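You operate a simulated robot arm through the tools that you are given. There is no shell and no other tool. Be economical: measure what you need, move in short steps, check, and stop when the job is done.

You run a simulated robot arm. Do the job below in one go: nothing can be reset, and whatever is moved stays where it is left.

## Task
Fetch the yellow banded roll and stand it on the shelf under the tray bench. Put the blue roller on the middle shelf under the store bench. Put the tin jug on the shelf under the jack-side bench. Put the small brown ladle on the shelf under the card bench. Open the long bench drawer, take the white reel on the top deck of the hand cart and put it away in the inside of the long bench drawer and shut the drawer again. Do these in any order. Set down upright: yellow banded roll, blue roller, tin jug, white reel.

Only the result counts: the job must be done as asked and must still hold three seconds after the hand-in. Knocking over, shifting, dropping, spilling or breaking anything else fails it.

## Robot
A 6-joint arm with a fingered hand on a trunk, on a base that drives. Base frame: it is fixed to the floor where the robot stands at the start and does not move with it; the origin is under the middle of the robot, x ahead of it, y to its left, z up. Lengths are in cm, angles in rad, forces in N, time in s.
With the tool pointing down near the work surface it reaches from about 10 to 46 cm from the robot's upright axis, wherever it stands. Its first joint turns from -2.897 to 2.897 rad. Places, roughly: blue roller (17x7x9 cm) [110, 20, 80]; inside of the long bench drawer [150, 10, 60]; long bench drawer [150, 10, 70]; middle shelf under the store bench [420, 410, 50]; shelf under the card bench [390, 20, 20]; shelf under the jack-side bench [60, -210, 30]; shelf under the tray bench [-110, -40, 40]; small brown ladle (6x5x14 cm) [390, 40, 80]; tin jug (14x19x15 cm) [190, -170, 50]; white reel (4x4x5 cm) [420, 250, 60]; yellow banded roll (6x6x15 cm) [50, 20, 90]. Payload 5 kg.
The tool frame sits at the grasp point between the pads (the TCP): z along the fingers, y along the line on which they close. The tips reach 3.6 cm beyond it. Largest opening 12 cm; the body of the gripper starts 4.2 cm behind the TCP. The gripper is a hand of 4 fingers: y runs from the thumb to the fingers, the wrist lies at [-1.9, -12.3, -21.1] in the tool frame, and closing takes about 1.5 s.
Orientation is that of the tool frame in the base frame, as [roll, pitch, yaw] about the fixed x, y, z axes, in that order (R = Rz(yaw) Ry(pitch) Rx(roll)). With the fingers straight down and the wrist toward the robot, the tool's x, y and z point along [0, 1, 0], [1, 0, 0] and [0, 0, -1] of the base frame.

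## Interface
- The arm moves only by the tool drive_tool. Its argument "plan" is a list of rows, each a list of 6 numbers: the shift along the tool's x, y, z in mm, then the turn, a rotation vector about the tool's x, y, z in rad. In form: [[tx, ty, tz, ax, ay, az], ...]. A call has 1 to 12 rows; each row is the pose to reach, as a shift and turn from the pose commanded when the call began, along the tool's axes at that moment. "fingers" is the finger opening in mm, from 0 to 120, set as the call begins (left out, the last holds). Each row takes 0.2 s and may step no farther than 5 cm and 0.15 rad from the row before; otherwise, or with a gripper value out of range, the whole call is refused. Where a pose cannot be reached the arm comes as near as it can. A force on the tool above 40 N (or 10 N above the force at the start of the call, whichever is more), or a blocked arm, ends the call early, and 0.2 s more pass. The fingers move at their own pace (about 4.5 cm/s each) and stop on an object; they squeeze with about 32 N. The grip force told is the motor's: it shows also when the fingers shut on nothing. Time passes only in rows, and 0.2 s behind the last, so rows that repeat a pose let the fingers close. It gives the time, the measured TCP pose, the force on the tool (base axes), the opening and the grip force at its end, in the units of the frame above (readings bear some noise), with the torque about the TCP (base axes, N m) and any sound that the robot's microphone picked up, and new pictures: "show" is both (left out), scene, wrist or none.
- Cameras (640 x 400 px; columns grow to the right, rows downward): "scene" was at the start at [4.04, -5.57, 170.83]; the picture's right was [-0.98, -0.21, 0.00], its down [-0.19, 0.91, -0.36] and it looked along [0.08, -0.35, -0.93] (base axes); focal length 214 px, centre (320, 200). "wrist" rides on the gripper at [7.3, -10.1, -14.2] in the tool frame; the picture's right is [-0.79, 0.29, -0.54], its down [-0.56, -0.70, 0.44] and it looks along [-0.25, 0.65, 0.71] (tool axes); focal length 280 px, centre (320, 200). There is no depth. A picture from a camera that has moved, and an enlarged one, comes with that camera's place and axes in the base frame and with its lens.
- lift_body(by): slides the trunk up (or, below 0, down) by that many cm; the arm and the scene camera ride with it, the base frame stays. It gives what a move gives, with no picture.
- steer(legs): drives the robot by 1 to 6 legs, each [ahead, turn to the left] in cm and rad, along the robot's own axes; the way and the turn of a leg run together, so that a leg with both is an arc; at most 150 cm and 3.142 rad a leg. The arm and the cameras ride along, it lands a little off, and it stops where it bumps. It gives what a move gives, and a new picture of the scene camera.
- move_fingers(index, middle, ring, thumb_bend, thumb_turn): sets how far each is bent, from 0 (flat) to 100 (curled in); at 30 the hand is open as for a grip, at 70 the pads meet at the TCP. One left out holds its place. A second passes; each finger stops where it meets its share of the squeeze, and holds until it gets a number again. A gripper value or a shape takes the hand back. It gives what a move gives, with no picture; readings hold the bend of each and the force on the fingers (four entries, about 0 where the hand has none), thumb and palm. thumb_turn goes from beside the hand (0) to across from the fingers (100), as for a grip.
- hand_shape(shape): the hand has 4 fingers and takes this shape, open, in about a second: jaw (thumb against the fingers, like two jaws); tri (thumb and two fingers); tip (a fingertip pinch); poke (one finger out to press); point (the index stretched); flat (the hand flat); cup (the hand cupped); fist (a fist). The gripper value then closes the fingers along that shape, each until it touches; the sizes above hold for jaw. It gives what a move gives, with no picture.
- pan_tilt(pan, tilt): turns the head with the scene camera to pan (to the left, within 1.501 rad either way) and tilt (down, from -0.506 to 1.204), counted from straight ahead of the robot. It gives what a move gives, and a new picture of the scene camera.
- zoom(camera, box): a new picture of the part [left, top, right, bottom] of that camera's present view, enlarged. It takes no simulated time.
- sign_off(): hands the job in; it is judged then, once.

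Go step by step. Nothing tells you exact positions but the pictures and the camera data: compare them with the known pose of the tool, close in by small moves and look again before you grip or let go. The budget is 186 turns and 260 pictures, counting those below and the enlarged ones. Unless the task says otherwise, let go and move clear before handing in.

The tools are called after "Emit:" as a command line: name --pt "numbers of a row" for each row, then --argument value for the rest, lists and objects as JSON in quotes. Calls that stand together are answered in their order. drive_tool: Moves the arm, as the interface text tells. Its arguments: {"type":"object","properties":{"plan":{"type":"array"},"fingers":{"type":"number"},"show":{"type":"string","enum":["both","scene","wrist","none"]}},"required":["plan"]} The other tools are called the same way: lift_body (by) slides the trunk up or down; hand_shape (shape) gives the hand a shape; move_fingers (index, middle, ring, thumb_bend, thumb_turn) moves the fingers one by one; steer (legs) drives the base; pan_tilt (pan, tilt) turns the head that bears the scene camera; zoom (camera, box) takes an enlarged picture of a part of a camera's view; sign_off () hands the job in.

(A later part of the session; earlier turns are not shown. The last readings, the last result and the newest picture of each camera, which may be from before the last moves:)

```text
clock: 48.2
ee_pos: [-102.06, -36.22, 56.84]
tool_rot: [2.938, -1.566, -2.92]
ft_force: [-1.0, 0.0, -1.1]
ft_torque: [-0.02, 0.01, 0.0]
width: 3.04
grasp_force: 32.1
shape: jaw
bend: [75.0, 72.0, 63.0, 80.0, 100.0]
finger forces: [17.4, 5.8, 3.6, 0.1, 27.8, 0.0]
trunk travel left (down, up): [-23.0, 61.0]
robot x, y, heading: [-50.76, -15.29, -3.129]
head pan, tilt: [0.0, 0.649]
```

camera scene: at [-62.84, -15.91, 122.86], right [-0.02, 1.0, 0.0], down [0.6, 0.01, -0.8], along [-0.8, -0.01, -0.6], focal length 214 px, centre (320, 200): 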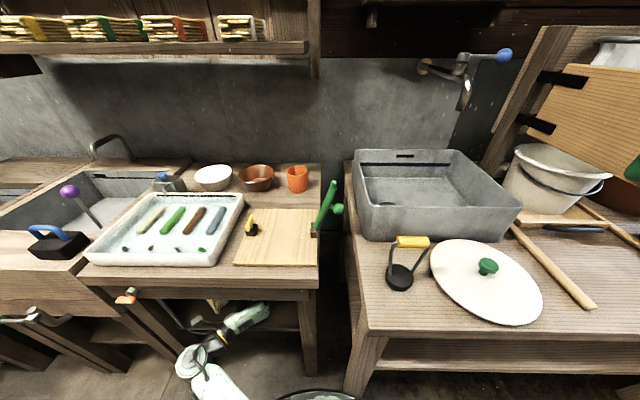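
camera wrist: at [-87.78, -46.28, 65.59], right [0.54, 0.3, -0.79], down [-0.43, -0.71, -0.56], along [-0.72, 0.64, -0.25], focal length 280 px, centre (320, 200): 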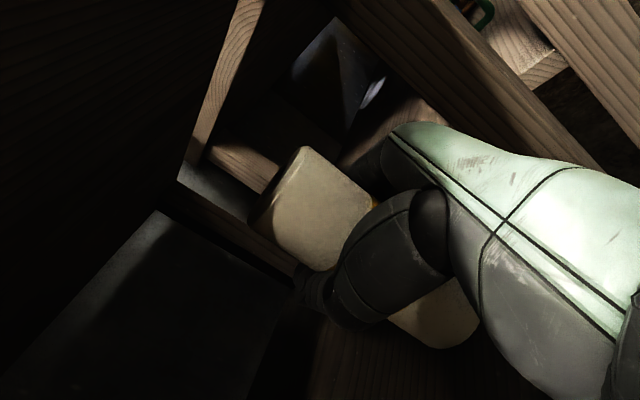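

Emit:
drive_tool --pt "-4 0 0 0 0 0" --pt "-8 0 0 0 0 0" --show "none"

Emit:
drive_tool --pt "-4 0 0 0 0 0"

```text
clock: 48.8
ee_pos: [-102.1, -36.37, 56.97]
tool_rot: [2.501, -1.566, -2.483]
ft_force: [-0.4, 0.0, -1.9]
ft_torque: [0.01, 0.02, 0.01]
width: 3.03
grasp_force: 32.5
shape: jaw
bend: [75.0, 72.0, 63.0, 80.0, 100.0]
finger forces: [17.5, 5.7, 3.5, 0.0, 27.8, 0.0]
out of reach, approached as far as the arm can: row 1, 2
trunk travel left (down, up): [-23.0, 61.0]
robot x, y, heading: [-50.77, -15.83, -3.123]
head pan, tilt: [0.0, 0.649]
```

```text
clock: 49.2
ee_pos: [-102.02, -36.32, 56.82]
tool_rot: [2.947, -1.567, -2.931]
ft_force: [1.1, 0.9, -1.5]
ft_torque: [-0.01, 0.0, 0.02]
width: 3.01
grasp_force: 32.2
shape: jaw
bend: [75.0, 72.0, 63.0, 80.0, 100.0]
finger forces: [17.6, 5.8, 3.4, 0.1, 27.7, 0.0]
out of reach, approached as far as the arm can: row 1
trunk travel left (down, up): [-23.0, 61.0]
robot x, y, heading: [-50.58, -15.72, -3.126]
head pan, tilt: [0.0, 0.649]
camera scene: at [-62.82, -15.9, 122.86], right [-0.02, 1.0, 0.0], down [0.6, 0.01, -0.8], along [-0.8, -0.01, -0.6], focal length 214 px, centre (320, 200)
camera wrist: at [-87.72, -46.34, 64.23], right [0.54, 0.3, -0.79], down [-0.43, -0.71, -0.56], along [-0.72, 0.64, -0.25], focal length 280 px, centre (320, 200)
```

scene: 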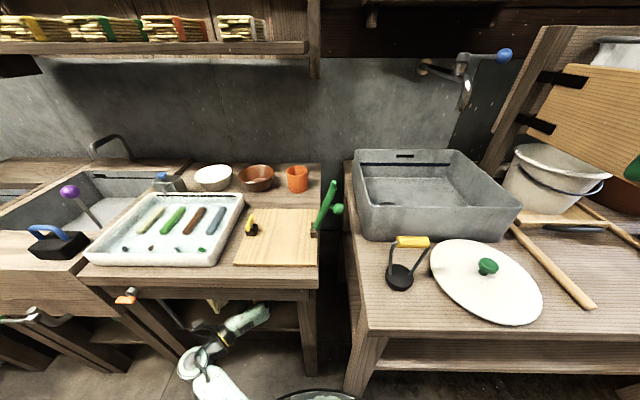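
wrist: 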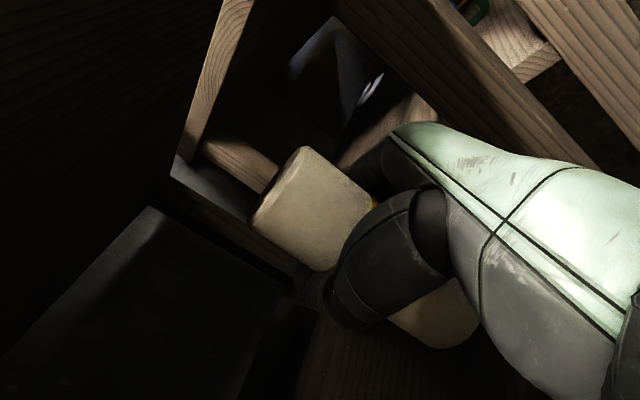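

At the arm's reach limit, so I lower with the trunk in small steps.

Emit:
lift_body --by -0.7

Emit:
lift_body --by -0.5

Emit:
lift_body --by -0.4

```text
clock: 49.8
ee_pos: [-101.94, -36.37, 56.15]
tool_rot: [2.629, -1.567, -2.611]
ft_force: [-0.1, -0.6, -0.9]
ft_torque: [-0.02, 0.02, 0.0]
width: 3.02
grasp_force: 31.6
shape: jaw
bend: [75.0, 72.0, 63.0, 80.0, 100.0]
finger forces: [17.5, 5.8, 3.6, 0.0, 27.9, 0.0]
trunk travel left (down, up): [-22.3, 61.7]
robot x, y, heading: [-51.53, -15.49, -3.128]
head pan, tilt: [0.0, 0.649]
```

```text
clock: 50.3
ee_pos: [-102.03, -36.49, 55.77]
tool_rot: [2.398, -1.568, -2.381]
ft_force: [0.3, 0.4, -1.9]
ft_torque: [0.0, 0.0, -0.02]
width: 3.04
grasp_force: 32.0
shape: jaw
bend: [75.0, 72.0, 63.0, 80.0, 100.0]
finger forces: [17.5, 5.8, 3.5, 0.1, 27.7, 0.0]
trunk travel left (down, up): [-21.8, 62.2]
robot x, y, heading: [-51.0, -15.75, -3.123]
head pan, tilt: [0.0, 0.649]
```

```text
clock: 50.9
ee_pos: [-102.05, -36.53, 55.24]
tool_rot: [2.903, -1.567, -2.885]
ft_force: [-0.2, -0.7, -1.5]
ft_torque: [0.0, 0.04, -0.02]
width: 3.01
grasp_force: 31.8
shape: jaw
bend: [75.0, 72.0, 63.0, 80.0, 100.0]
finger forces: [17.6, 5.8, 3.6, 0.0, 27.8, 0.1]
trunk travel left (down, up): [-21.4, 62.6]
robot x, y, heading: [-50.78, -15.85, -3.132]
head pan, tilt: [0.0, 0.649]
```

Emit:
lift_body --by -0.4

Emit:
lift_body --by -0.3

Emit:
lift_body --by -0.3

```text
clock: 51.4
ee_pos: [-102.05, -36.4, 54.89]
tool_rot: [2.324, -1.567, -2.308]
ft_force: [-0.9, -0.3, -0.2]
ft_torque: [-0.01, 0.01, -0.01]
width: 3.01
grasp_force: 31.3
shape: jaw
bend: [75.0, 72.0, 63.0, 80.0, 100.0]
finger forces: [17.5, 5.8, 3.4, 0.0, 27.8, 0.0]
trunk travel left (down, up): [-21.0, 63.0]
robot x, y, heading: [-50.82, -15.75, -3.13]
head pan, tilt: [0.0, 0.649]
```

```text
clock: 51.9
ee_pos: [-102.02, -36.45, 54.66]
tool_rot: [2.994, -1.567, -2.978]
ft_force: [-0.1, 1.4, -0.1]
ft_torque: [0.01, 0.02, -0.01]
width: 3.02
grasp_force: 32.0
shape: jaw
bend: [75.0, 72.0, 63.0, 80.0, 100.0]
finger forces: [17.4, 5.8, 3.4, 0.0, 27.8, 0.1]
trunk travel left (down, up): [-20.7, 63.3]
robot x, y, heading: [-51.14, -15.51, -3.125]
head pan, tilt: [0.0, 0.649]
```

```text
clock: 52.4
ee_pos: [-102.11, -36.45, 54.38]
tool_rot: [2.651, -1.567, -2.632]
ft_force: [0.0, -0.2, -1.5]
ft_torque: [0.0, 0.03, -0.01]
width: 3.05
grasp_force: 31.7
shape: jaw
bend: [75.0, 72.0, 63.0, 80.0, 100.0]
finger forces: [17.5, 5.7, 3.5, 0.0, 27.8, 0.1]
trunk travel left (down, up): [-20.4, 63.6]
robot x, y, heading: [-51.14, -15.76, -3.125]
head pan, tilt: [0.0, 0.649]
```

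No contact yet; I look with the wrist camera.

Emit:
zoom --camera "wrist" --box '[200, 120, 520, 400]'

Emit:
lift_body --by -0.4

Emit:
lift_body --by -0.4

```text
1.43 times, centred on (360, 260) of wrist
camera zoom: at [-87.72, -46.34, 61.63], right [0.54, 0.3, -0.79], down [-0.43, -0.71, -0.56], along [-0.72, 0.64, -0.25], focal length 401 px, centre (263, 114)
```

zoom: 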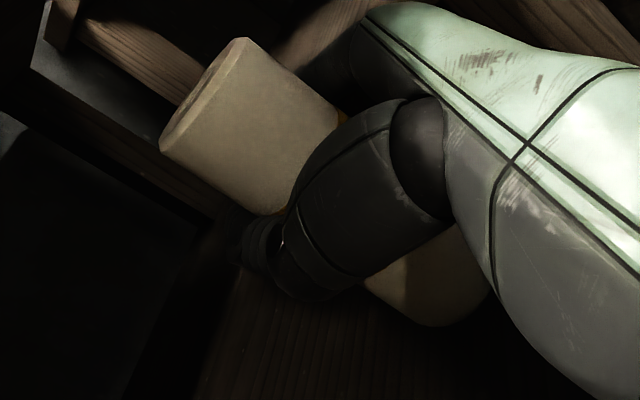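

```text
clock: 53.0
ee_pos: [-102.07, -36.35, 53.89]
tool_rot: [2.281, -1.565, -2.265]
ft_force: [0.1, 0.0, -1.1]
ft_torque: [0.03, 0.04, 0.02]
width: 3.02
grasp_force: 32.1
shape: jaw
bend: [75.0, 72.0, 63.0, 80.0, 100.0]
finger forces: [17.4, 5.8, 3.5, 0.0, 27.7, 0.0]
trunk travel left (down, up): [-20.0, 64.0]
robot x, y, heading: [-50.93, -15.51, -3.129]
head pan, tilt: [0.0, 0.649]
```

```text
clock: 53.5
ee_pos: [-101.95, -36.39, 53.44]
tool_rot: [2.477, -1.567, -2.459]
ft_force: [-0.3, 0.7, -1.4]
ft_torque: [-0.01, 0.01, 0.01]
width: 3.03
grasp_force: 32.1
shape: jaw
bend: [75.0, 72.0, 63.0, 80.0, 100.0]
finger forces: [17.5, 5.8, 3.5, 0.1, 27.8, 0.0]
trunk travel left (down, up): [-19.6, 64.4]
robot x, y, heading: [-51.37, -15.48, -3.128]
head pan, tilt: [0.0, 0.649]
```

Still in the air, base ≈44. Continue lowering carefully.

Emit:
lift_body --by -0.4

Emit:
lift_body --by -0.4

Emit:
lift_body --by -0.4

```text
clock: 54.0
ee_pos: [-102.1, -36.37, 53.2]
tool_rot: [2.816, -1.568, -2.799]
ft_force: [-0.1, -0.1, 4.1]
ft_torque: [0.14, -0.04, -0.02]
width: 3.05
grasp_force: 32.3
shape: jaw
bend: [75.0, 72.0, 63.0, 80.0, 100.0]
finger forces: [17.3, 6.0, 3.6, 0.0, 28.0, 0.0]
trunk travel left (down, up): [-19.2, 64.8]
robot x, y, heading: [-51.41, -15.92, -3.123]
head pan, tilt: [0.0, 0.649]
```

```text
clock: 54.5
ee_pos: [-102.03, -36.4, 53.01]
tool_rot: [0.283, -1.568, -0.266]
ft_force: [-5.1, -2.3, 22.2]
ft_torque: [0.41, -0.07, 0.1]
width: 3.01
grasp_force: 32.8
shape: jaw
bend: [75.0, 72.0, 63.0, 80.0, 100.0]
finger forces: [17.1, 6.2, 4.0, 0.1, 28.3, 0.0]
trunk travel left (down, up): [-18.8, 65.2]
robot x, y, heading: [-50.59, -15.7, -3.125]
head pan, tilt: [0.0, 0.649]
```

```text
clock: 55.1
ee_pos: [-102.1, -36.53, 52.43]
tool_rot: [-0.034, -1.568, 0.051]
ft_force: [-8.2, -4.7, 30.1]
ft_torque: [0.38, -0.16, 0.09]
width: 3.02
grasp_force: 32.1
shape: jaw
bend: [75.0, 72.0, 63.0, 81.0, 98.0]
finger forces: [15.6, 5.6, 4.7, 0.0, 28.4, 0.0]
trunk travel left (down, up): [-18.4, 65.6]
robot x, y, heading: [-51.09, -15.59, -3.126]
head pan, tilt: [0.0, 0.649]
```

Contact made at base ≈43.6 (overshot by a few mm); I ease up slightly and release.

Emit:
lift_body --by 0.6

Emit:
drive_tool --pt "0 0 0 0 0 0" --pt "0 0 0 0 0 0" --pt "0 0 0 0 0 0" --pt "0 0 0 0 0 0" --pt "0 0 0 0 0 0" --pt "0 0 0 0 0 0" --pt "0 0 0 0 0 0" --pt "0 0 0 0 0 0" --fingers 120

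Emit:
zoom --camera "wrist" --box '[200, 120, 520, 400]'

```text
clock: 55.6
ee_pos: [-101.88, -36.27, 52.72]
tool_rot: [2.855, -1.564, -2.84]
ft_force: [0.2, -2.0, 7.1]
ft_torque: [0.04, -0.05, -0.03]
width: 3.0
grasp_force: 32.0
shape: jaw
bend: [75.0, 72.0, 63.0, 81.0, 99.0]
finger forces: [15.9, 5.4, 4.9, 0.0, 28.0, 0.0]
trunk travel left (down, up): [-19.0, 65.0]
robot x, y, heading: [-51.04, -15.83, -3.127]
head pan, tilt: [0.0, 0.649]
```

```text
clock: 57.4
ee_pos: [-101.97, -36.4, 52.8]
tool_rot: [2.354, -1.566, -2.337]
ft_force: [0.1, -0.4, -0.2]
ft_torque: [0.0, 0.02, -0.02]
width: 11.95
grasp_force: 0.0
shape: jaw
bend: [30.0, 30.0, 30.0, 30.0, 98.0]
finger forces: [0.1, 0.0, 0.0, 0.0, 0.0, 0.0]
trunk travel left (down, up): [-19.0, 65.0]
robot x, y, heading: [-50.56, -15.32, -3.128]
head pan, tilt: [0.0, 0.649]
camera scene: at [-62.82, -15.9, 118.86], right [-0.02, 1.0, 0.0], down [0.6, 0.01, -0.8], along [-0.8, -0.01, -0.6], focal length 214 px, centre (320, 200)
camera wrist: at [-87.72, -46.34, 60.23], right [0.54, 0.3, -0.79], down [-0.43, -0.71, -0.56], along [-0.72, 0.64, -0.25], focal length 280 px, centre (320, 200)
```

scene: 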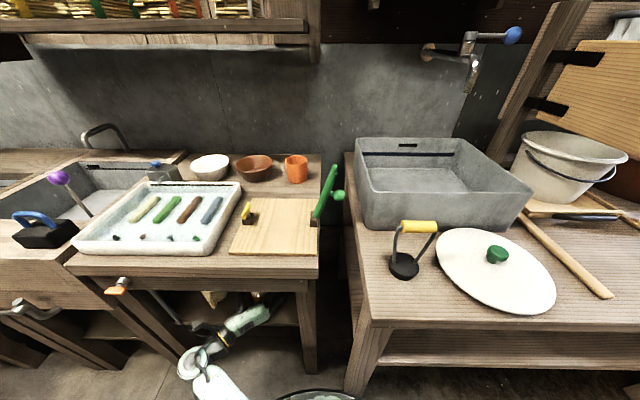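
wrist: 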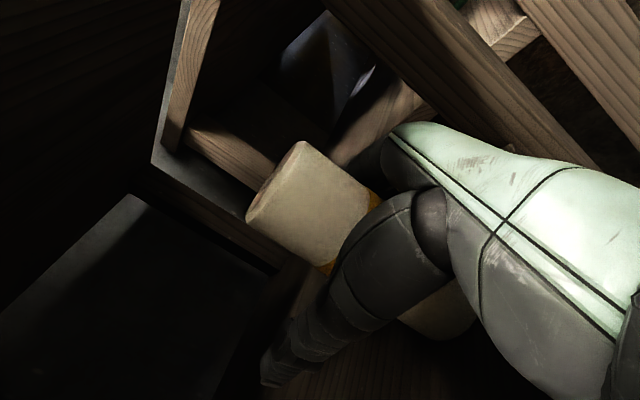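

```text
1.43 times, centred on (360, 260) of wrist
camera zoom: at [-87.72, -46.34, 60.23], right [0.54, 0.3, -0.79], down [-0.43, -0.71, -0.56], along [-0.72, 0.64, -0.25], focal length 401 px, centre (263, 114)
```

zoom: 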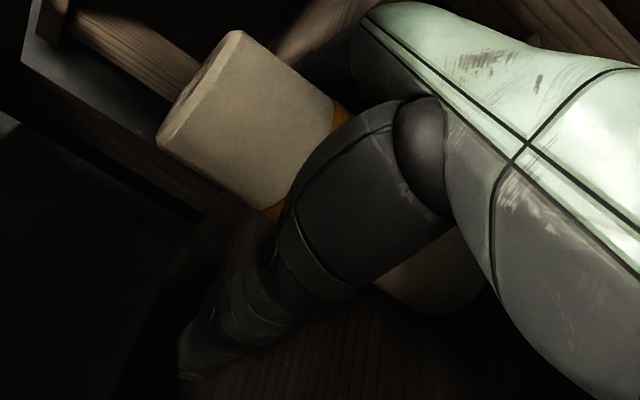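

It stands. I withdraw straight back.

Emit:
drive_tool --pt "0 0 -40 0 0 0" --pt "0 0 -80 0 0 0" --pt "0 0 -120 0 0 0" --pt "0 0 -150 0 0 0" --show "wrist"

Emit:
steer --legs '[[-18, 0]]'

Emit:
zoom --camera "scene" --box '[190, 210, 350, 360]'

```text
clock: 58.4
ee_pos: [-87.0, -36.31, 53.02]
tool_rot: [2.132, -1.567, -2.116]
ft_force: [-0.2, 0.4, 0.1]
ft_torque: [-0.01, 0.01, -0.04]
width: 11.95
grasp_force: 0.0
shape: jaw
bend: [30.0, 30.0, 30.0, 30.0, 98.0]
finger forces: [0.0, 0.1, 0.0, 0.0, 0.0, 0.0]
trunk travel left (down, up): [-19.0, 65.0]
robot x, y, heading: [-51.34, -15.03, -3.129]
head pan, tilt: [0.0, 0.649]
camera wrist: at [-72.7, -46.17, 60.26], right [0.54, 0.3, -0.79], down [-0.43, -0.71, -0.56], along [-0.72, 0.64, -0.25], focal length 280 px, centre (320, 200)
```

wrist: 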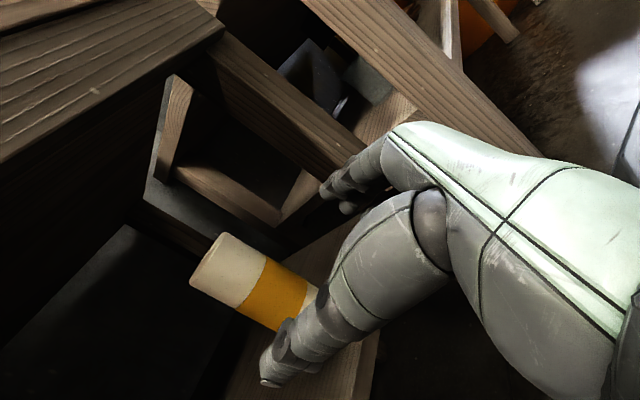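

```text
clock: 60.0
ee_pos: [-69.29, -35.83, 52.86]
tool_rot: [2.829, -1.566, -2.814]
ft_force: [0.3, 0.1, 1.0]
ft_torque: [0.03, 0.03, 0.02]
width: 11.94
grasp_force: 0.1
shape: jaw
bend: [30.0, 30.0, 30.0, 30.0, 98.0]
finger forces: [0.1, 0.1, 0.1, 0.0, 0.0, 0.0]
trunk travel left (down, up): [-19.0, 65.0]
robot x, y, heading: [-33.03, -15.22, -3.121]
head pan, tilt: [0.0, 0.649]
camera scene: at [-44.91, -15.6, 118.86], right [-0.01, 1.0, 0.0], down [0.6, 0.01, -0.8], along [-0.8, -0.01, -0.6], focal length 214 px, centre (320, 200)
```

scene: 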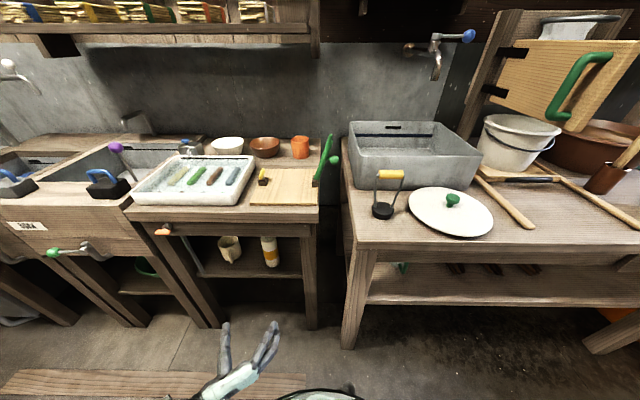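

```text
2.67 times, centred on (270, 285) of scene
camera zoom: at [-44.91, -15.6, 118.86], right [-0.01, 1.0, 0.0], down [0.6, 0.01, -0.8], along [-0.8, -0.01, -0.6], focal length 572 px, centre (453, -27)
```

zoom: 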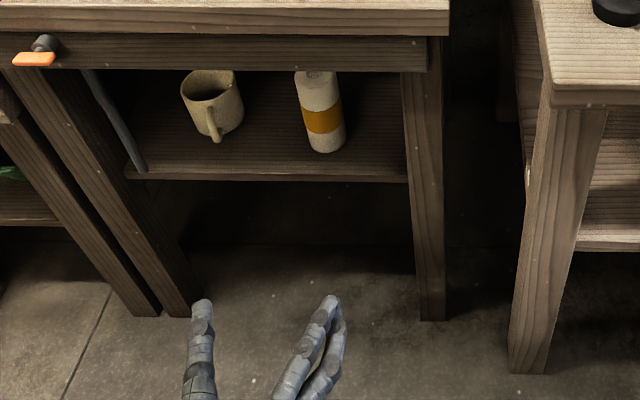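

Roll is upright on the shelf. Next the tin jug: I raise the trunk and drive round to the right-hand aisle.

Emit:
lift_body --by 40

Emit:
steer --legs '[[0, 2.274], [80, 0], [0, 0.35]]'

Emit:
pan_tilt --pan -0.3 --tilt 0.5

```text
clock: 63.9
ee_pos: [-69.27, -35.98, 92.89]
tool_rot: [2.735, -1.567, -2.718]
ft_force: [0.1, 0.6, 0.1]
ft_torque: [0.02, 0.01, 0.0]
width: 11.93
grasp_force: 0.0
shape: jaw
bend: [30.0, 30.0, 30.0, 30.0, 98.0]
finger forces: [0.1, 0.1, 0.1, 0.1, 0.0, 0.1]
trunk travel left (down, up): [-59.0, 25.0]
robot x, y, heading: [-32.89, -15.44, -3.124]
head pan, tilt: [0.0, 0.649]
```

```text
clock: 76.0
ee_pos: [56.53, -78.82, 92.84]
tool_rot: [2.78, -1.565, -0.193]
ft_force: [-0.8, 0.1, -0.1]
ft_torque: [0.01, 0.0, 0.03]
width: 11.98
grasp_force: 0.1
shape: jaw
bend: [30.0, 30.0, 30.0, 30.0, 98.0]
finger forces: [0.0, 0.0, 0.0, 0.1, 0.0, 0.0]
trunk travel left (down, up): [-59.0, 25.0]
robot x, y, heading: [14.98, -76.27, -0.555]
head pan, tilt: [0.0, 0.649]
camera scene: at [24.83, -82.88, 158.86], right [-0.53, -0.85, 0.0], down [-0.51, 0.32, -0.8], along [0.68, -0.42, -0.6], focal length 214 px, centre (320, 200)
```

scene: 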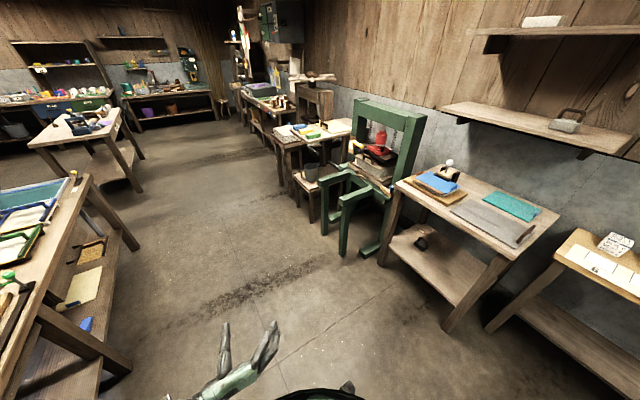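

```text
clock: 76.8
ee_pos: [56.48, -78.74, 92.87]
tool_rot: [2.442, -1.568, 0.143]
ft_force: [0.0, -0.1, -0.5]
ft_torque: [0.02, 0.02, -0.01]
width: 11.97
grasp_force: 0.0
shape: jaw
bend: [30.0, 30.0, 30.0, 30.0, 98.0]
finger forces: [0.0, 0.0, 0.0, 0.0, 0.0, 0.0]
trunk travel left (down, up): [-59.0, 25.0]
robot x, y, heading: [15.29, -76.62, -0.557]
head pan, tilt: [-0.3, 0.499]
camera scene: at [23.43, -85.17, 160.19], right [-0.76, -0.66, 0.0], down [-0.31, 0.36, -0.88], along [0.58, -0.66, -0.48], focal length 214 px, centre (320, 200)
```

scene: 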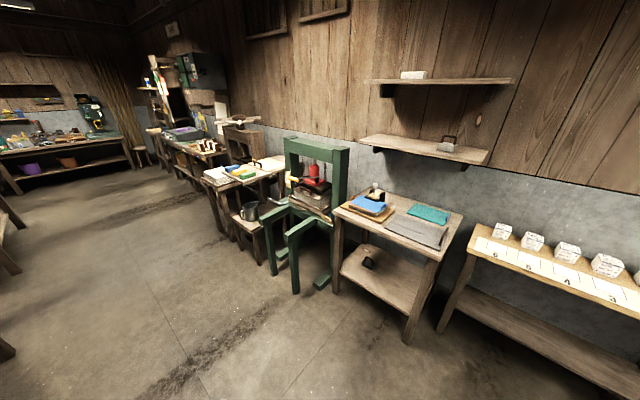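

I drive along the aisle toward the jug's stool and turn to face it.

Emit:
steer --legs '[[0, 0.303], [145, 0], [0, -1.317]]'

Emit:
pan_tilt --pan 0.3 --tilt 0.75

Emit:
zoom --camera "scene" --box '[220, 100, 420, 300]'

```text
clock: 89.7
ee_pos: [172.89, -148.48, 92.94]
tool_rot: [2.18, -1.566, -0.632]
ft_force: [1.1, -0.3, -0.4]
ft_torque: [-0.01, 0.0, -0.01]
width: 11.98
grasp_force: 0.1
shape: jaw
bend: [30.0, 30.0, 30.0, 30.0, 98.0]
finger forces: [0.1, 0.1, 0.1, 0.1, 0.0, 0.0]
trunk travel left (down, up): [-59.0, 25.0]
robot x, y, heading: [153.61, -111.69, -1.594]
head pan, tilt: [-0.3, 0.499]
camera scene: at [150.52, -123.37, 160.2], right [-0.95, 0.32, 0.0], down [0.15, 0.45, -0.88], along [-0.28, -0.83, -0.48], focal length 214 px, centre (320, 200)
```

scene: 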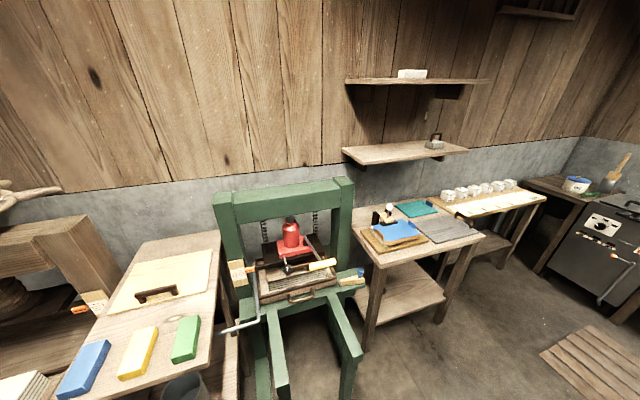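

```text
clock: 90.7
ee_pos: [172.82, -148.38, 92.86]
tool_rot: [-3.121, -1.567, -1.614]
ft_force: [-0.6, 0.1, 0.2]
ft_torque: [0.02, -0.02, 0.01]
width: 11.96
grasp_force: 0.0
shape: jaw
bend: [30.0, 30.0, 30.0, 30.0, 98.0]
finger forces: [0.0, 0.0, 0.0, 0.0, 0.0, 0.1]
trunk travel left (down, up): [-59.0, 25.0]
robot x, y, heading: [153.69, -111.35, -1.597]
head pan, tilt: [0.3, 0.75]
camera scene: at [155.67, -122.72, 158.0], right [-0.96, -0.27, 0.0], down [-0.19, 0.66, -0.73], along [0.2, -0.7, -0.68], focal length 214 px, centre (320, 200)
```

scene: 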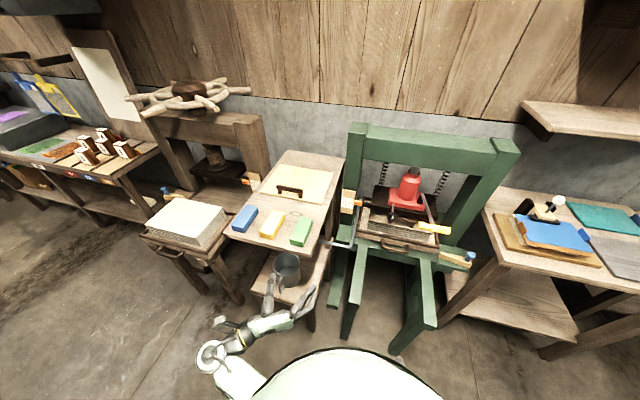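

```text
2.00 times, centred on (320, 200) of scene
camera zoom: at [155.67, -122.72, 158.0], right [-0.96, -0.27, 0.0], down [-0.19, 0.66, -0.73], along [0.2, -0.7, -0.68], focal length 429 px, centre (320, 200)
```

zoom: 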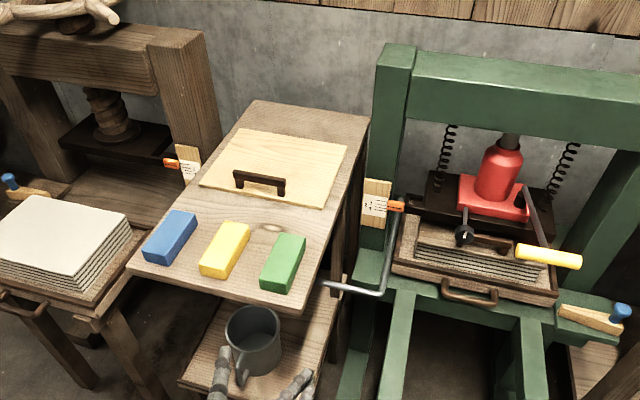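

The jug stands on the low stool with its handle toward me. I back up a bit for a clearer view.

Emit:
steer --legs '[[-22, 0]]'

Emit:
zoom --camera "scene" --box '[210, 200, 370, 360]'

Emit:
zoom --camera "wrist" --box '[0, 0, 640, 400]'

```text
clock: 92.5
ee_pos: [173.42, -126.38, 92.91]
tool_rot: [2.767, -1.565, -1.217]
ft_force: [-0.4, 0.3, 0.4]
ft_torque: [0.02, 0.02, -0.01]
width: 11.97
grasp_force: 0.0
shape: jaw
bend: [30.0, 30.0, 30.0, 30.0, 98.0]
finger forces: [0.1, 0.0, 0.0, 0.1, 0.1, 0.0]
trunk travel left (down, up): [-59.0, 25.0]
robot x, y, heading: [153.89, -89.73, -1.592]
head pan, tilt: [0.3, 0.75]
camera scene: at [156.18, -100.65, 158.01], right [-0.96, -0.28, 0.0], down [-0.19, 0.65, -0.73], along [0.2, -0.7, -0.68], focal length 214 px, centre (320, 200)
```

scene: 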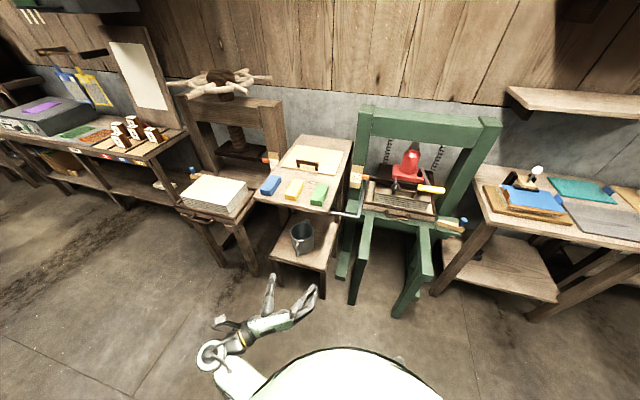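

```text
2.50 times, centred on (290, 280) of scene
camera zoom: at [156.18, -100.65, 158.01], right [-0.96, -0.28, 0.0], down [-0.19, 0.65, -0.73], along [0.2, -0.7, -0.68], focal length 536 px, centre (395, 0)
```

zoom: 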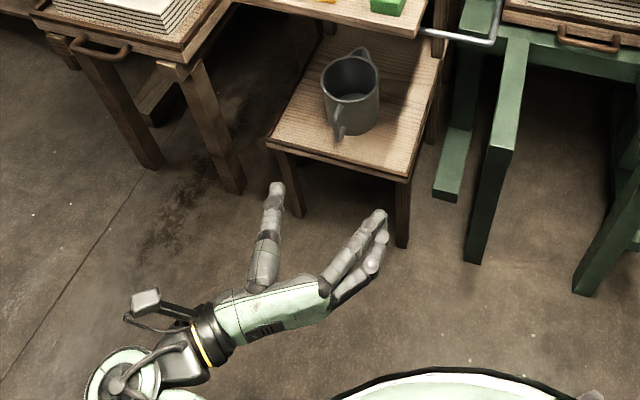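

```text
1.00 times, centred on (320, 200) of wrist (not enlarged: the box is as wide or as high as the picture)
camera zoom: at [183.74, -112.44, 100.27], right [-0.28, 0.55, -0.79], down [0.69, -0.45, -0.56], along [-0.67, -0.7, -0.25], focal length 280 px, centre (320, 200)
```

zoom: 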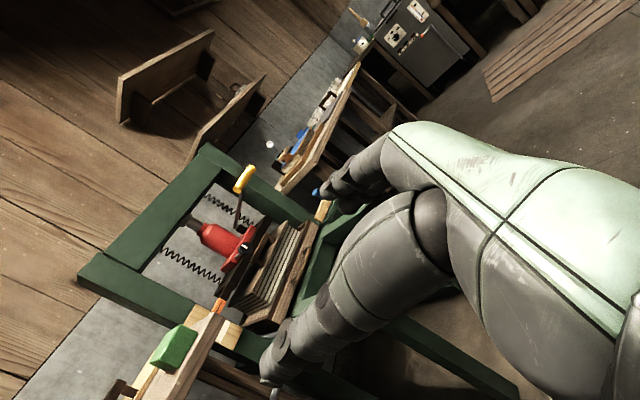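

Jug centre ≈(188,-175), rim z≈58, stool top ≈43, handle facing me. I shift the robot 16 cm to the left to line the hand up with the handle.

Emit:
steer --legs '[[0, 1.02], [18, 0], [0, -1.0]]'

Emit:
zoom --camera "scene" --box '[270, 180, 390, 300]'

```text
clock: 100.1
ee_pos: [189.52, -136.54, 92.91]
tool_rot: [3.035, -1.567, -1.469]
ft_force: [0.0, -0.1, 0.0]
ft_torque: [0.01, 0.03, -0.02]
width: 11.96
grasp_force: 0.1
shape: jaw
bend: [30.0, 30.0, 30.0, 30.0, 98.0]
finger forces: [0.1, 0.1, 0.0, 0.0, 0.0, 0.0]
trunk travel left (down, up): [-59.0, 25.0]
robot x, y, heading: [169.83, -100.29, -1.57]
head pan, tilt: [0.3, 0.75]
camera scene: at [171.95, -111.16, 158.0], right [-0.96, -0.29, 0.0], down [-0.2, 0.65, -0.73], along [0.21, -0.7, -0.68], focal length 214 px, centre (320, 200)
```

scene: 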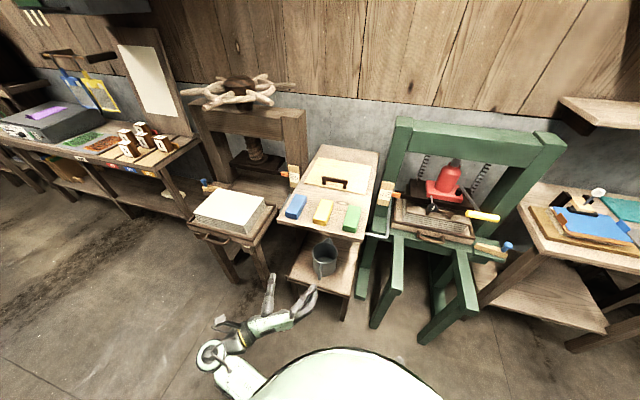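

```text
3.33 times, centred on (330, 240) of scene
camera zoom: at [171.95, -111.16, 158.0], right [-0.96, -0.29, 0.0], down [-0.2, 0.65, -0.73], along [0.21, -0.7, -0.68], focal length 715 px, centre (287, 67)
```

zoom: 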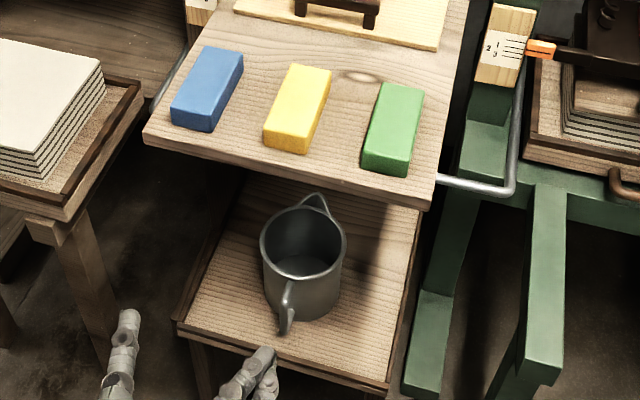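

Jug rim centre ≈(187.7,-173,60), handle in plane x≈188 with its outer bar near y≈-163. I lower, align and move forward.

Emit:
lift_body --by -39

Emit:
steer --legs '[[11, 0]]'

Emit:
drive_tool --pt "0 14 0 0 0 0"

Emit:
zoom --camera "scene" --box '[220, 200, 380, 360]'

```text
clock: 103.9
ee_pos: [189.54, -136.66, 53.94]
tool_rot: [-2.858, -1.568, -1.861]
ft_force: [0.6, 0.5, 0.2]
ft_torque: [0.01, 0.01, 0.0]
width: 11.96
grasp_force: 0.2
shape: jaw
bend: [30.0, 30.0, 30.0, 30.0, 98.0]
finger forces: [0.0, 0.0, 0.1, 0.0, 0.0, 0.0]
trunk travel left (down, up): [-20.0, 64.0]
robot x, y, heading: [169.5, -100.27, -1.57]
head pan, tilt: [0.3, 0.75]
```

```text
clock: 105.1
ee_pos: [189.43, -147.79, 53.88]
tool_rot: [2.709, -1.567, -1.142]
ft_force: [-0.7, 0.1, 0.1]
ft_torque: [0.0, -0.01, -0.03]
width: 11.94
grasp_force: 0.0
shape: jaw
bend: [30.0, 30.0, 30.0, 30.0, 98.0]
finger forces: [0.0, 0.0, 0.0, 0.0, 0.0, 0.1]
trunk travel left (down, up): [-20.0, 64.0]
robot x, y, heading: [169.77, -111.43, -1.575]
head pan, tilt: [0.3, 0.75]
camera scene: at [171.9, -122.32, 119.0], right [-0.96, -0.29, 0.0], down [-0.2, 0.65, -0.73], along [0.21, -0.7, -0.68], focal length 214 px, centre (320, 200)
```

scene: 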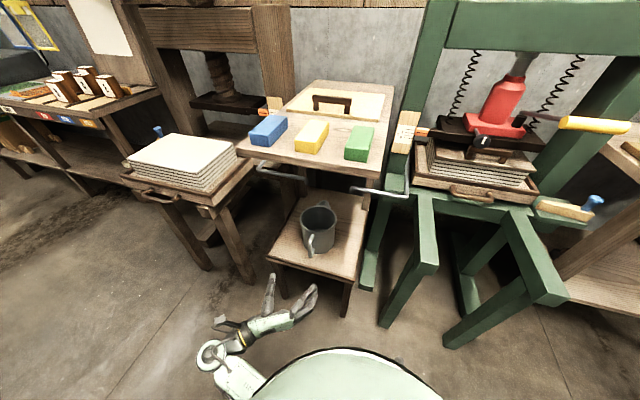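

```text
clock: 105.5
ee_pos: [188.07, -147.7, 53.95]
tool_rot: [-2.851, -1.567, -1.866]
ft_force: [-0.5, 0.3, 0.1]
ft_torque: [-0.01, 0.01, 0.02]
width: 11.97
grasp_force: 0.1
shape: jaw
bend: [30.0, 30.0, 30.0, 30.0, 98.0]
finger forces: [0.0, 0.0, 0.0, 0.0, 0.1, 0.1]
trunk travel left (down, up): [-20.0, 64.0]
robot x, y, heading: [169.5, -111.24, -1.578]
head pan, tilt: [0.3, 0.75]
camera scene: at [171.89, -122.26, 119.0], right [-0.96, -0.29, 0.0], down [-0.2, 0.65, -0.73], along [0.21, -0.7, -0.68], focal length 214 px, centre (320, 200)
camera wrist: at [198.27, -133.66, 61.29], right [-0.29, 0.55, -0.79], down [0.7, -0.44, -0.56], along [-0.66, -0.71, -0.25], focal length 280 px, centre (320, 200)
```

scene: 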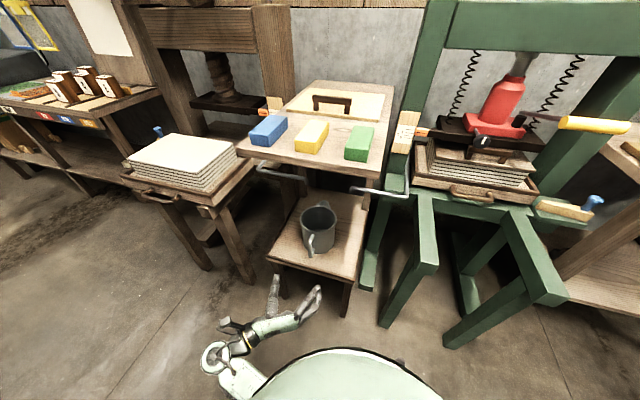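
wrist: 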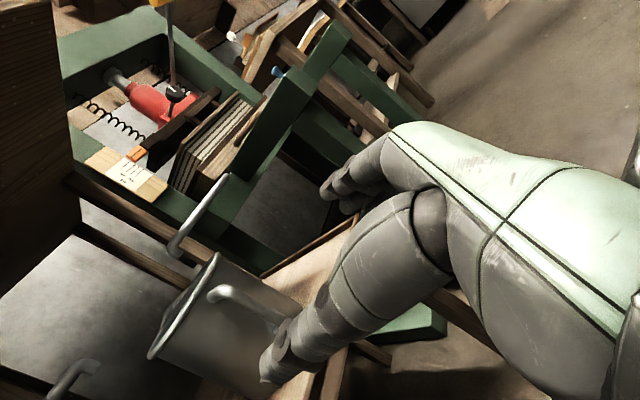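

```text
2.50 times, centred on (300, 280) of scene
camera zoom: at [171.89, -122.26, 119.0], right [-0.96, -0.29, 0.0], down [-0.2, 0.65, -0.73], along [0.21, -0.7, -0.68], focal length 536 px, centre (370, 0)
```

zoom: 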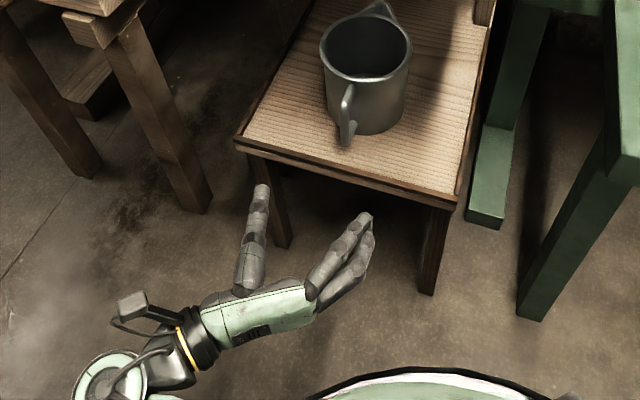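

Handle bar confirmed at x≈188, y≈-164..-166. I inch the base 4 cm and then reach in around the handle.

Emit:
steer --legs '[[4, 0]]'

Emit:
drive_tool --pt "0 0 40 0 0 0" --pt "0 0 75 0 0 0" --pt "0 0 95 0 0 0"

Emit:
zoom --camera "scene" --box '[240, 180, 380, 320]'

```text
clock: 106.4
ee_pos: [188.09, -151.8, 53.98]
tool_rot: [-3.072, -1.566, -1.642]
ft_force: [0.5, -0.7, -0.3]
ft_torque: [0.01, 0.01, -0.01]
width: 11.98
grasp_force: 0.0
shape: jaw
bend: [30.0, 30.0, 30.0, 30.0, 98.0]
finger forces: [0.1, 0.1, 0.1, 0.0, 0.0, 0.0]
trunk travel left (down, up): [-20.0, 64.0]
robot x, y, heading: [169.44, -115.1, -1.571]
head pan, tilt: [0.3, 0.75]
camera scene: at [171.89, -126.36, 118.99], right [-0.96, -0.29, 0.0], down [-0.2, 0.65, -0.73], along [0.21, -0.7, -0.68], focal length 214 px, centre (320, 200)
```

scene: 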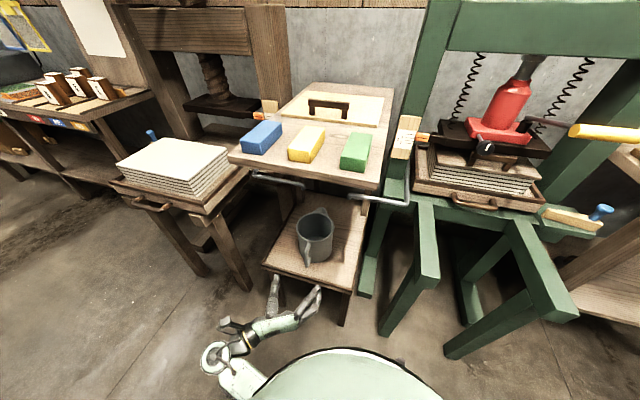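

```text
clock: 107.2
ee_pos: [188.07, -161.28, 53.88]
tool_rot: [-2.904, -1.567, -1.812]
ft_force: [0.1, 0.0, 0.5]
ft_torque: [-0.03, 0.01, 0.01]
width: 11.97
grasp_force: 0.0
shape: jaw
bend: [30.0, 30.0, 30.0, 30.0, 98.0]
finger forces: [0.0, 0.1, 0.0, 0.0, 0.0, 0.1]
trunk travel left (down, up): [-20.0, 64.0]
robot x, y, heading: [169.76, -115.1, -1.579]
head pan, tilt: [0.3, 0.75]
camera scene: at [171.9, -126.31, 119.0], right [-0.96, -0.29, 0.0], down [-0.2, 0.65, -0.73], along [0.21, -0.7, -0.68], focal length 214 px, centre (320, 200)
camera wrist: at [198.3, -147.14, 61.28], right [-0.29, 0.55, -0.79], down [0.7, -0.44, -0.56], along [-0.66, -0.71, -0.25], focal length 280 px, centre (320, 200)
```

scene: 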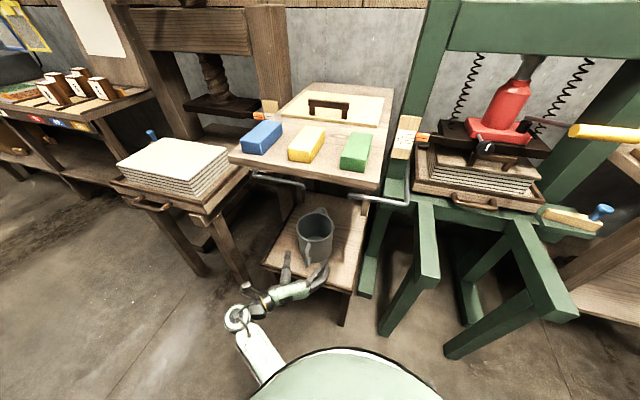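
wrist: 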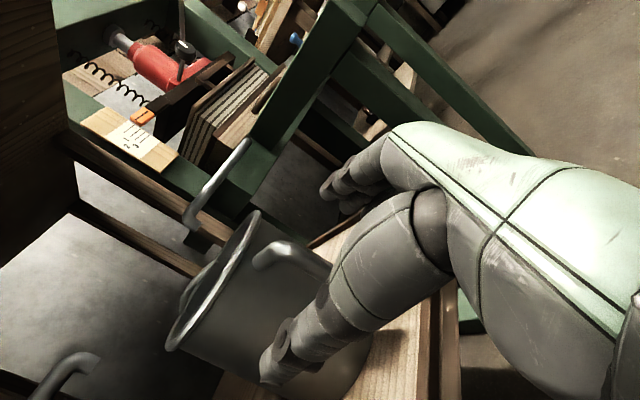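

```text
2.86 times, centred on (310, 250) of scene
camera zoom: at [171.9, -126.31, 119.0], right [-0.96, -0.29, 0.0], down [-0.2, 0.65, -0.73], along [0.21, -0.7, -0.68], focal length 613 px, centre (349, 57)
```

zoom: 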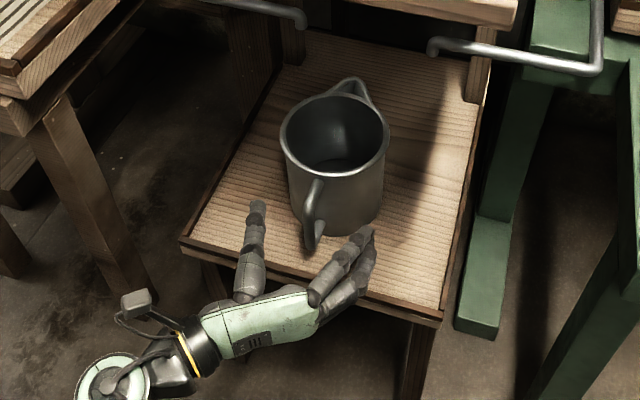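

The handle is between thumb and fingers; I go 2 cm further and close.

Emit:
drive_tool --pt "0 -2 20 0 0 0" --show "none"

Emit:
drive_tool --pt "0 0 0 0 0 0" --pt "0 0 0 0 0 0" --pt "0 0 0 0 0 0" --pt "0 0 0 0 0 0" --pt "0 0 0 0 0 0" --pt "0 0 0 0 0 0" --pt "0 0 0 0 0 0" --pt "0 0 0 0 0 0" --pt "0 0 0 0 0 0" --fingers 0

Emit:
zoom --camera "scene" --box '[240, 180, 380, 320]'

```text
clock: 107.6
ee_pos: [188.34, -163.14, 53.86]
tool_rot: [3.027, -1.567, -1.461]
ft_force: [0.5, -0.2, 0.3]
ft_torque: [-0.02, 0.04, -0.06]
width: 12.01
grasp_force: 0.0
shape: jaw
bend: [30.0, 30.0, 30.0, 30.0, 98.0]
finger forces: [0.0, 0.0, 0.1, 0.0, 0.0, 0.0]
trunk travel left (down, up): [-20.0, 64.0]
robot x, y, heading: [169.88, -115.22, -1.573]
head pan, tilt: [0.3, 0.75]
```

```text
clock: 109.6
ee_pos: [188.44, -163.08, 53.88]
tool_rot: [3.012, -1.567, -1.445]
ft_force: [0.0, -0.4, 0.1]
ft_torque: [-0.05, 0.07, 0.01]
width: 0.0
grasp_force: 32.4
shape: jaw
bend: [70.0, 70.0, 70.0, 70.0, 100.0]
finger forces: [5.7, 0.0, 3.0, 0.0, 0.1, 0.0]
trunk travel left (down, up): [-20.0, 64.0]
robot x, y, heading: [169.82, -115.15, -1.577]
head pan, tilt: [0.3, 0.75]
camera scene: at [171.89, -126.31, 119.0], right [-0.96, -0.29, 0.0], down [-0.2, 0.65, -0.73], along [0.21, -0.7, -0.68], focal length 214 px, centre (320, 200)
camera wrist: at [198.47, -149.08, 61.3], right [-0.29, 0.55, -0.79], down [0.7, -0.44, -0.56], along [-0.66, -0.71, -0.25], focal length 280 px, centre (320, 200)
```

scene: 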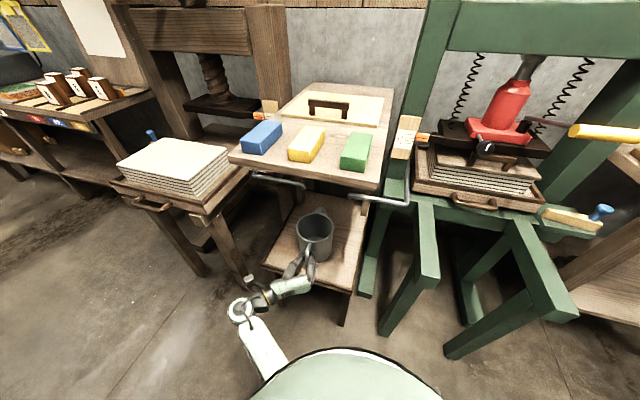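
wrist: 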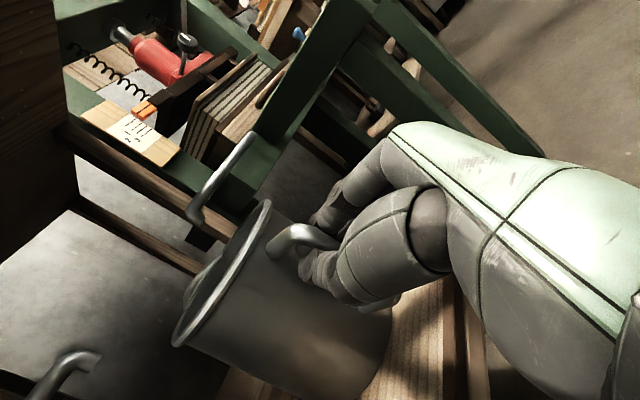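

```text
2.86 times, centred on (310, 250) of scene
camera zoom: at [171.89, -126.31, 119.0], right [-0.96, -0.29, 0.0], down [-0.2, 0.65, -0.73], along [0.21, -0.7, -0.68], focal length 613 px, centre (349, 57)
```

zoom: 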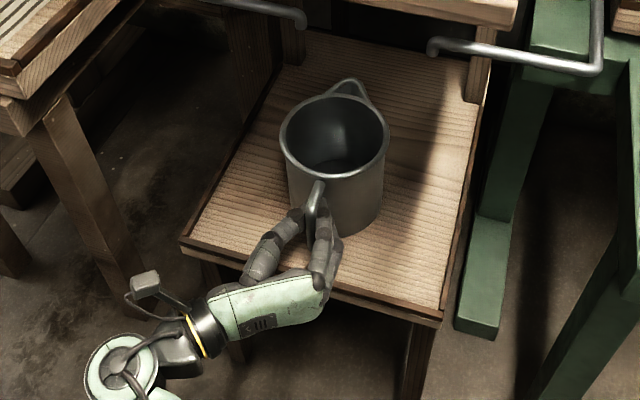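

The fingers closed just short of the bar. I reopen, go about 2 cm deeper, and close again.

Emit:
drive_tool --pt "0 0 0 0 0 0" --pt "0 0 0 0 0 0" --pt "0 0 0 0 0 0" --pt "0 0 0 0 0 0" --pt "0 2 20 0 0 0" --pt "0 2 20 0 0 0" --fingers 80 --show "wrist"

Emit:
drive_tool --pt "0 0 0 0 0 0" --pt "0 0 0 0 0 0" --pt "0 0 0 0 0 0" --pt "0 0 0 0 0 0" --pt "0 0 0 0 0 0" --pt "0 0 0 0 0 0" --pt "0 0 0 0 0 0" --fingers 0 --show "wrist"

Emit:
zoom --camera "scene" --box '[240, 180, 380, 320]'

```text
clock: 111.0
ee_pos: [188.14, -165.3, 53.91]
tool_rot: [3.071, -1.568, -1.503]
ft_force: [0.5, 0.4, 0.2]
ft_torque: [0.0, 0.01, -0.01]
width: 7.98
grasp_force: 0.0
shape: jaw
bend: [27.0, 39.0, 36.0, 62.0, 100.0]
finger forces: [0.0, 0.0, 0.0, 0.1, 0.0, 0.1]
trunk travel left (down, up): [-20.0, 64.0]
robot x, y, heading: [169.75, -115.42, -1.572]
head pan, tilt: [0.3, 0.75]
camera wrist: at [198.23, -151.16, 61.22], right [-0.29, 0.55, -0.79], down [0.7, -0.44, -0.56], along [-0.66, -0.71, -0.25], focal length 280 px, centre (320, 200)
```

wrist: 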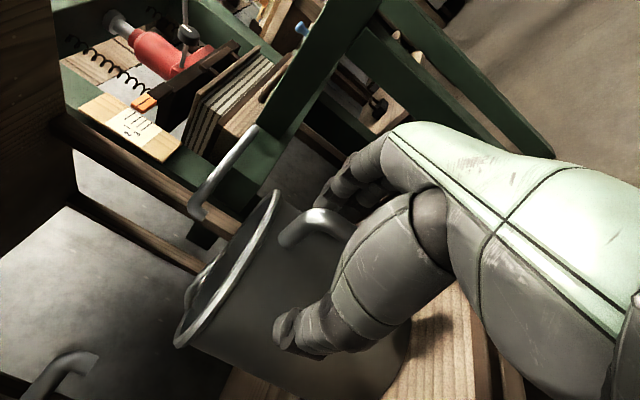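

```text
clock: 112.6
ee_pos: [188.07, -165.23, 53.88]
tool_rot: [3.118, -1.567, -1.551]
ft_force: [-1.0, -1.0, -0.3]
ft_torque: [0.04, -0.02, 0.0]
width: 0.65
grasp_force: 32.4
shape: jaw
bend: [70.0, 71.0, 70.0, 78.0, 100.0]
finger forces: [0.3, 0.1, 0.0, 0.0, 0.0, 0.0]
trunk travel left (down, up): [-20.0, 64.0]
robot x, y, heading: [169.52, -115.56, -1.572]
head pan, tilt: [0.3, 0.75]
camera wrist: at [198.23, -151.15, 61.23], right [-0.29, 0.55, -0.79], down [0.7, -0.44, -0.56], along [-0.66, -0.71, -0.25], focal length 280 px, centre (320, 200)
```

wrist: 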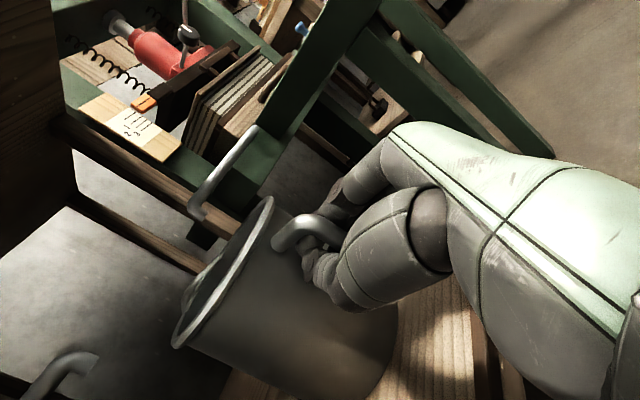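

```text
2.86 times, centred on (310, 250) of scene
camera zoom: at [171.89, -126.31, 119.0], right [-0.96, -0.29, 0.0], down [-0.2, 0.65, -0.73], along [0.21, -0.7, -0.68], focal length 613 px, centre (349, 57)
```

zoom: 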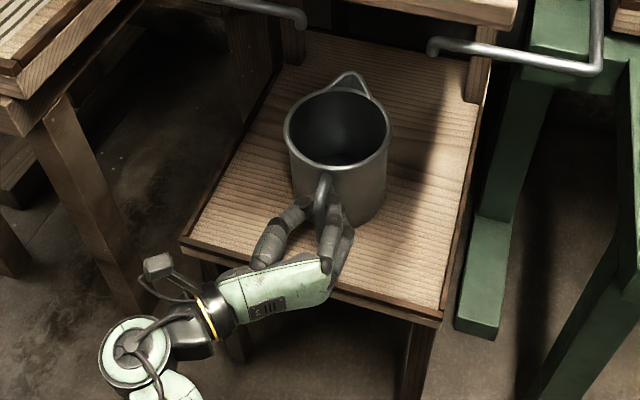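

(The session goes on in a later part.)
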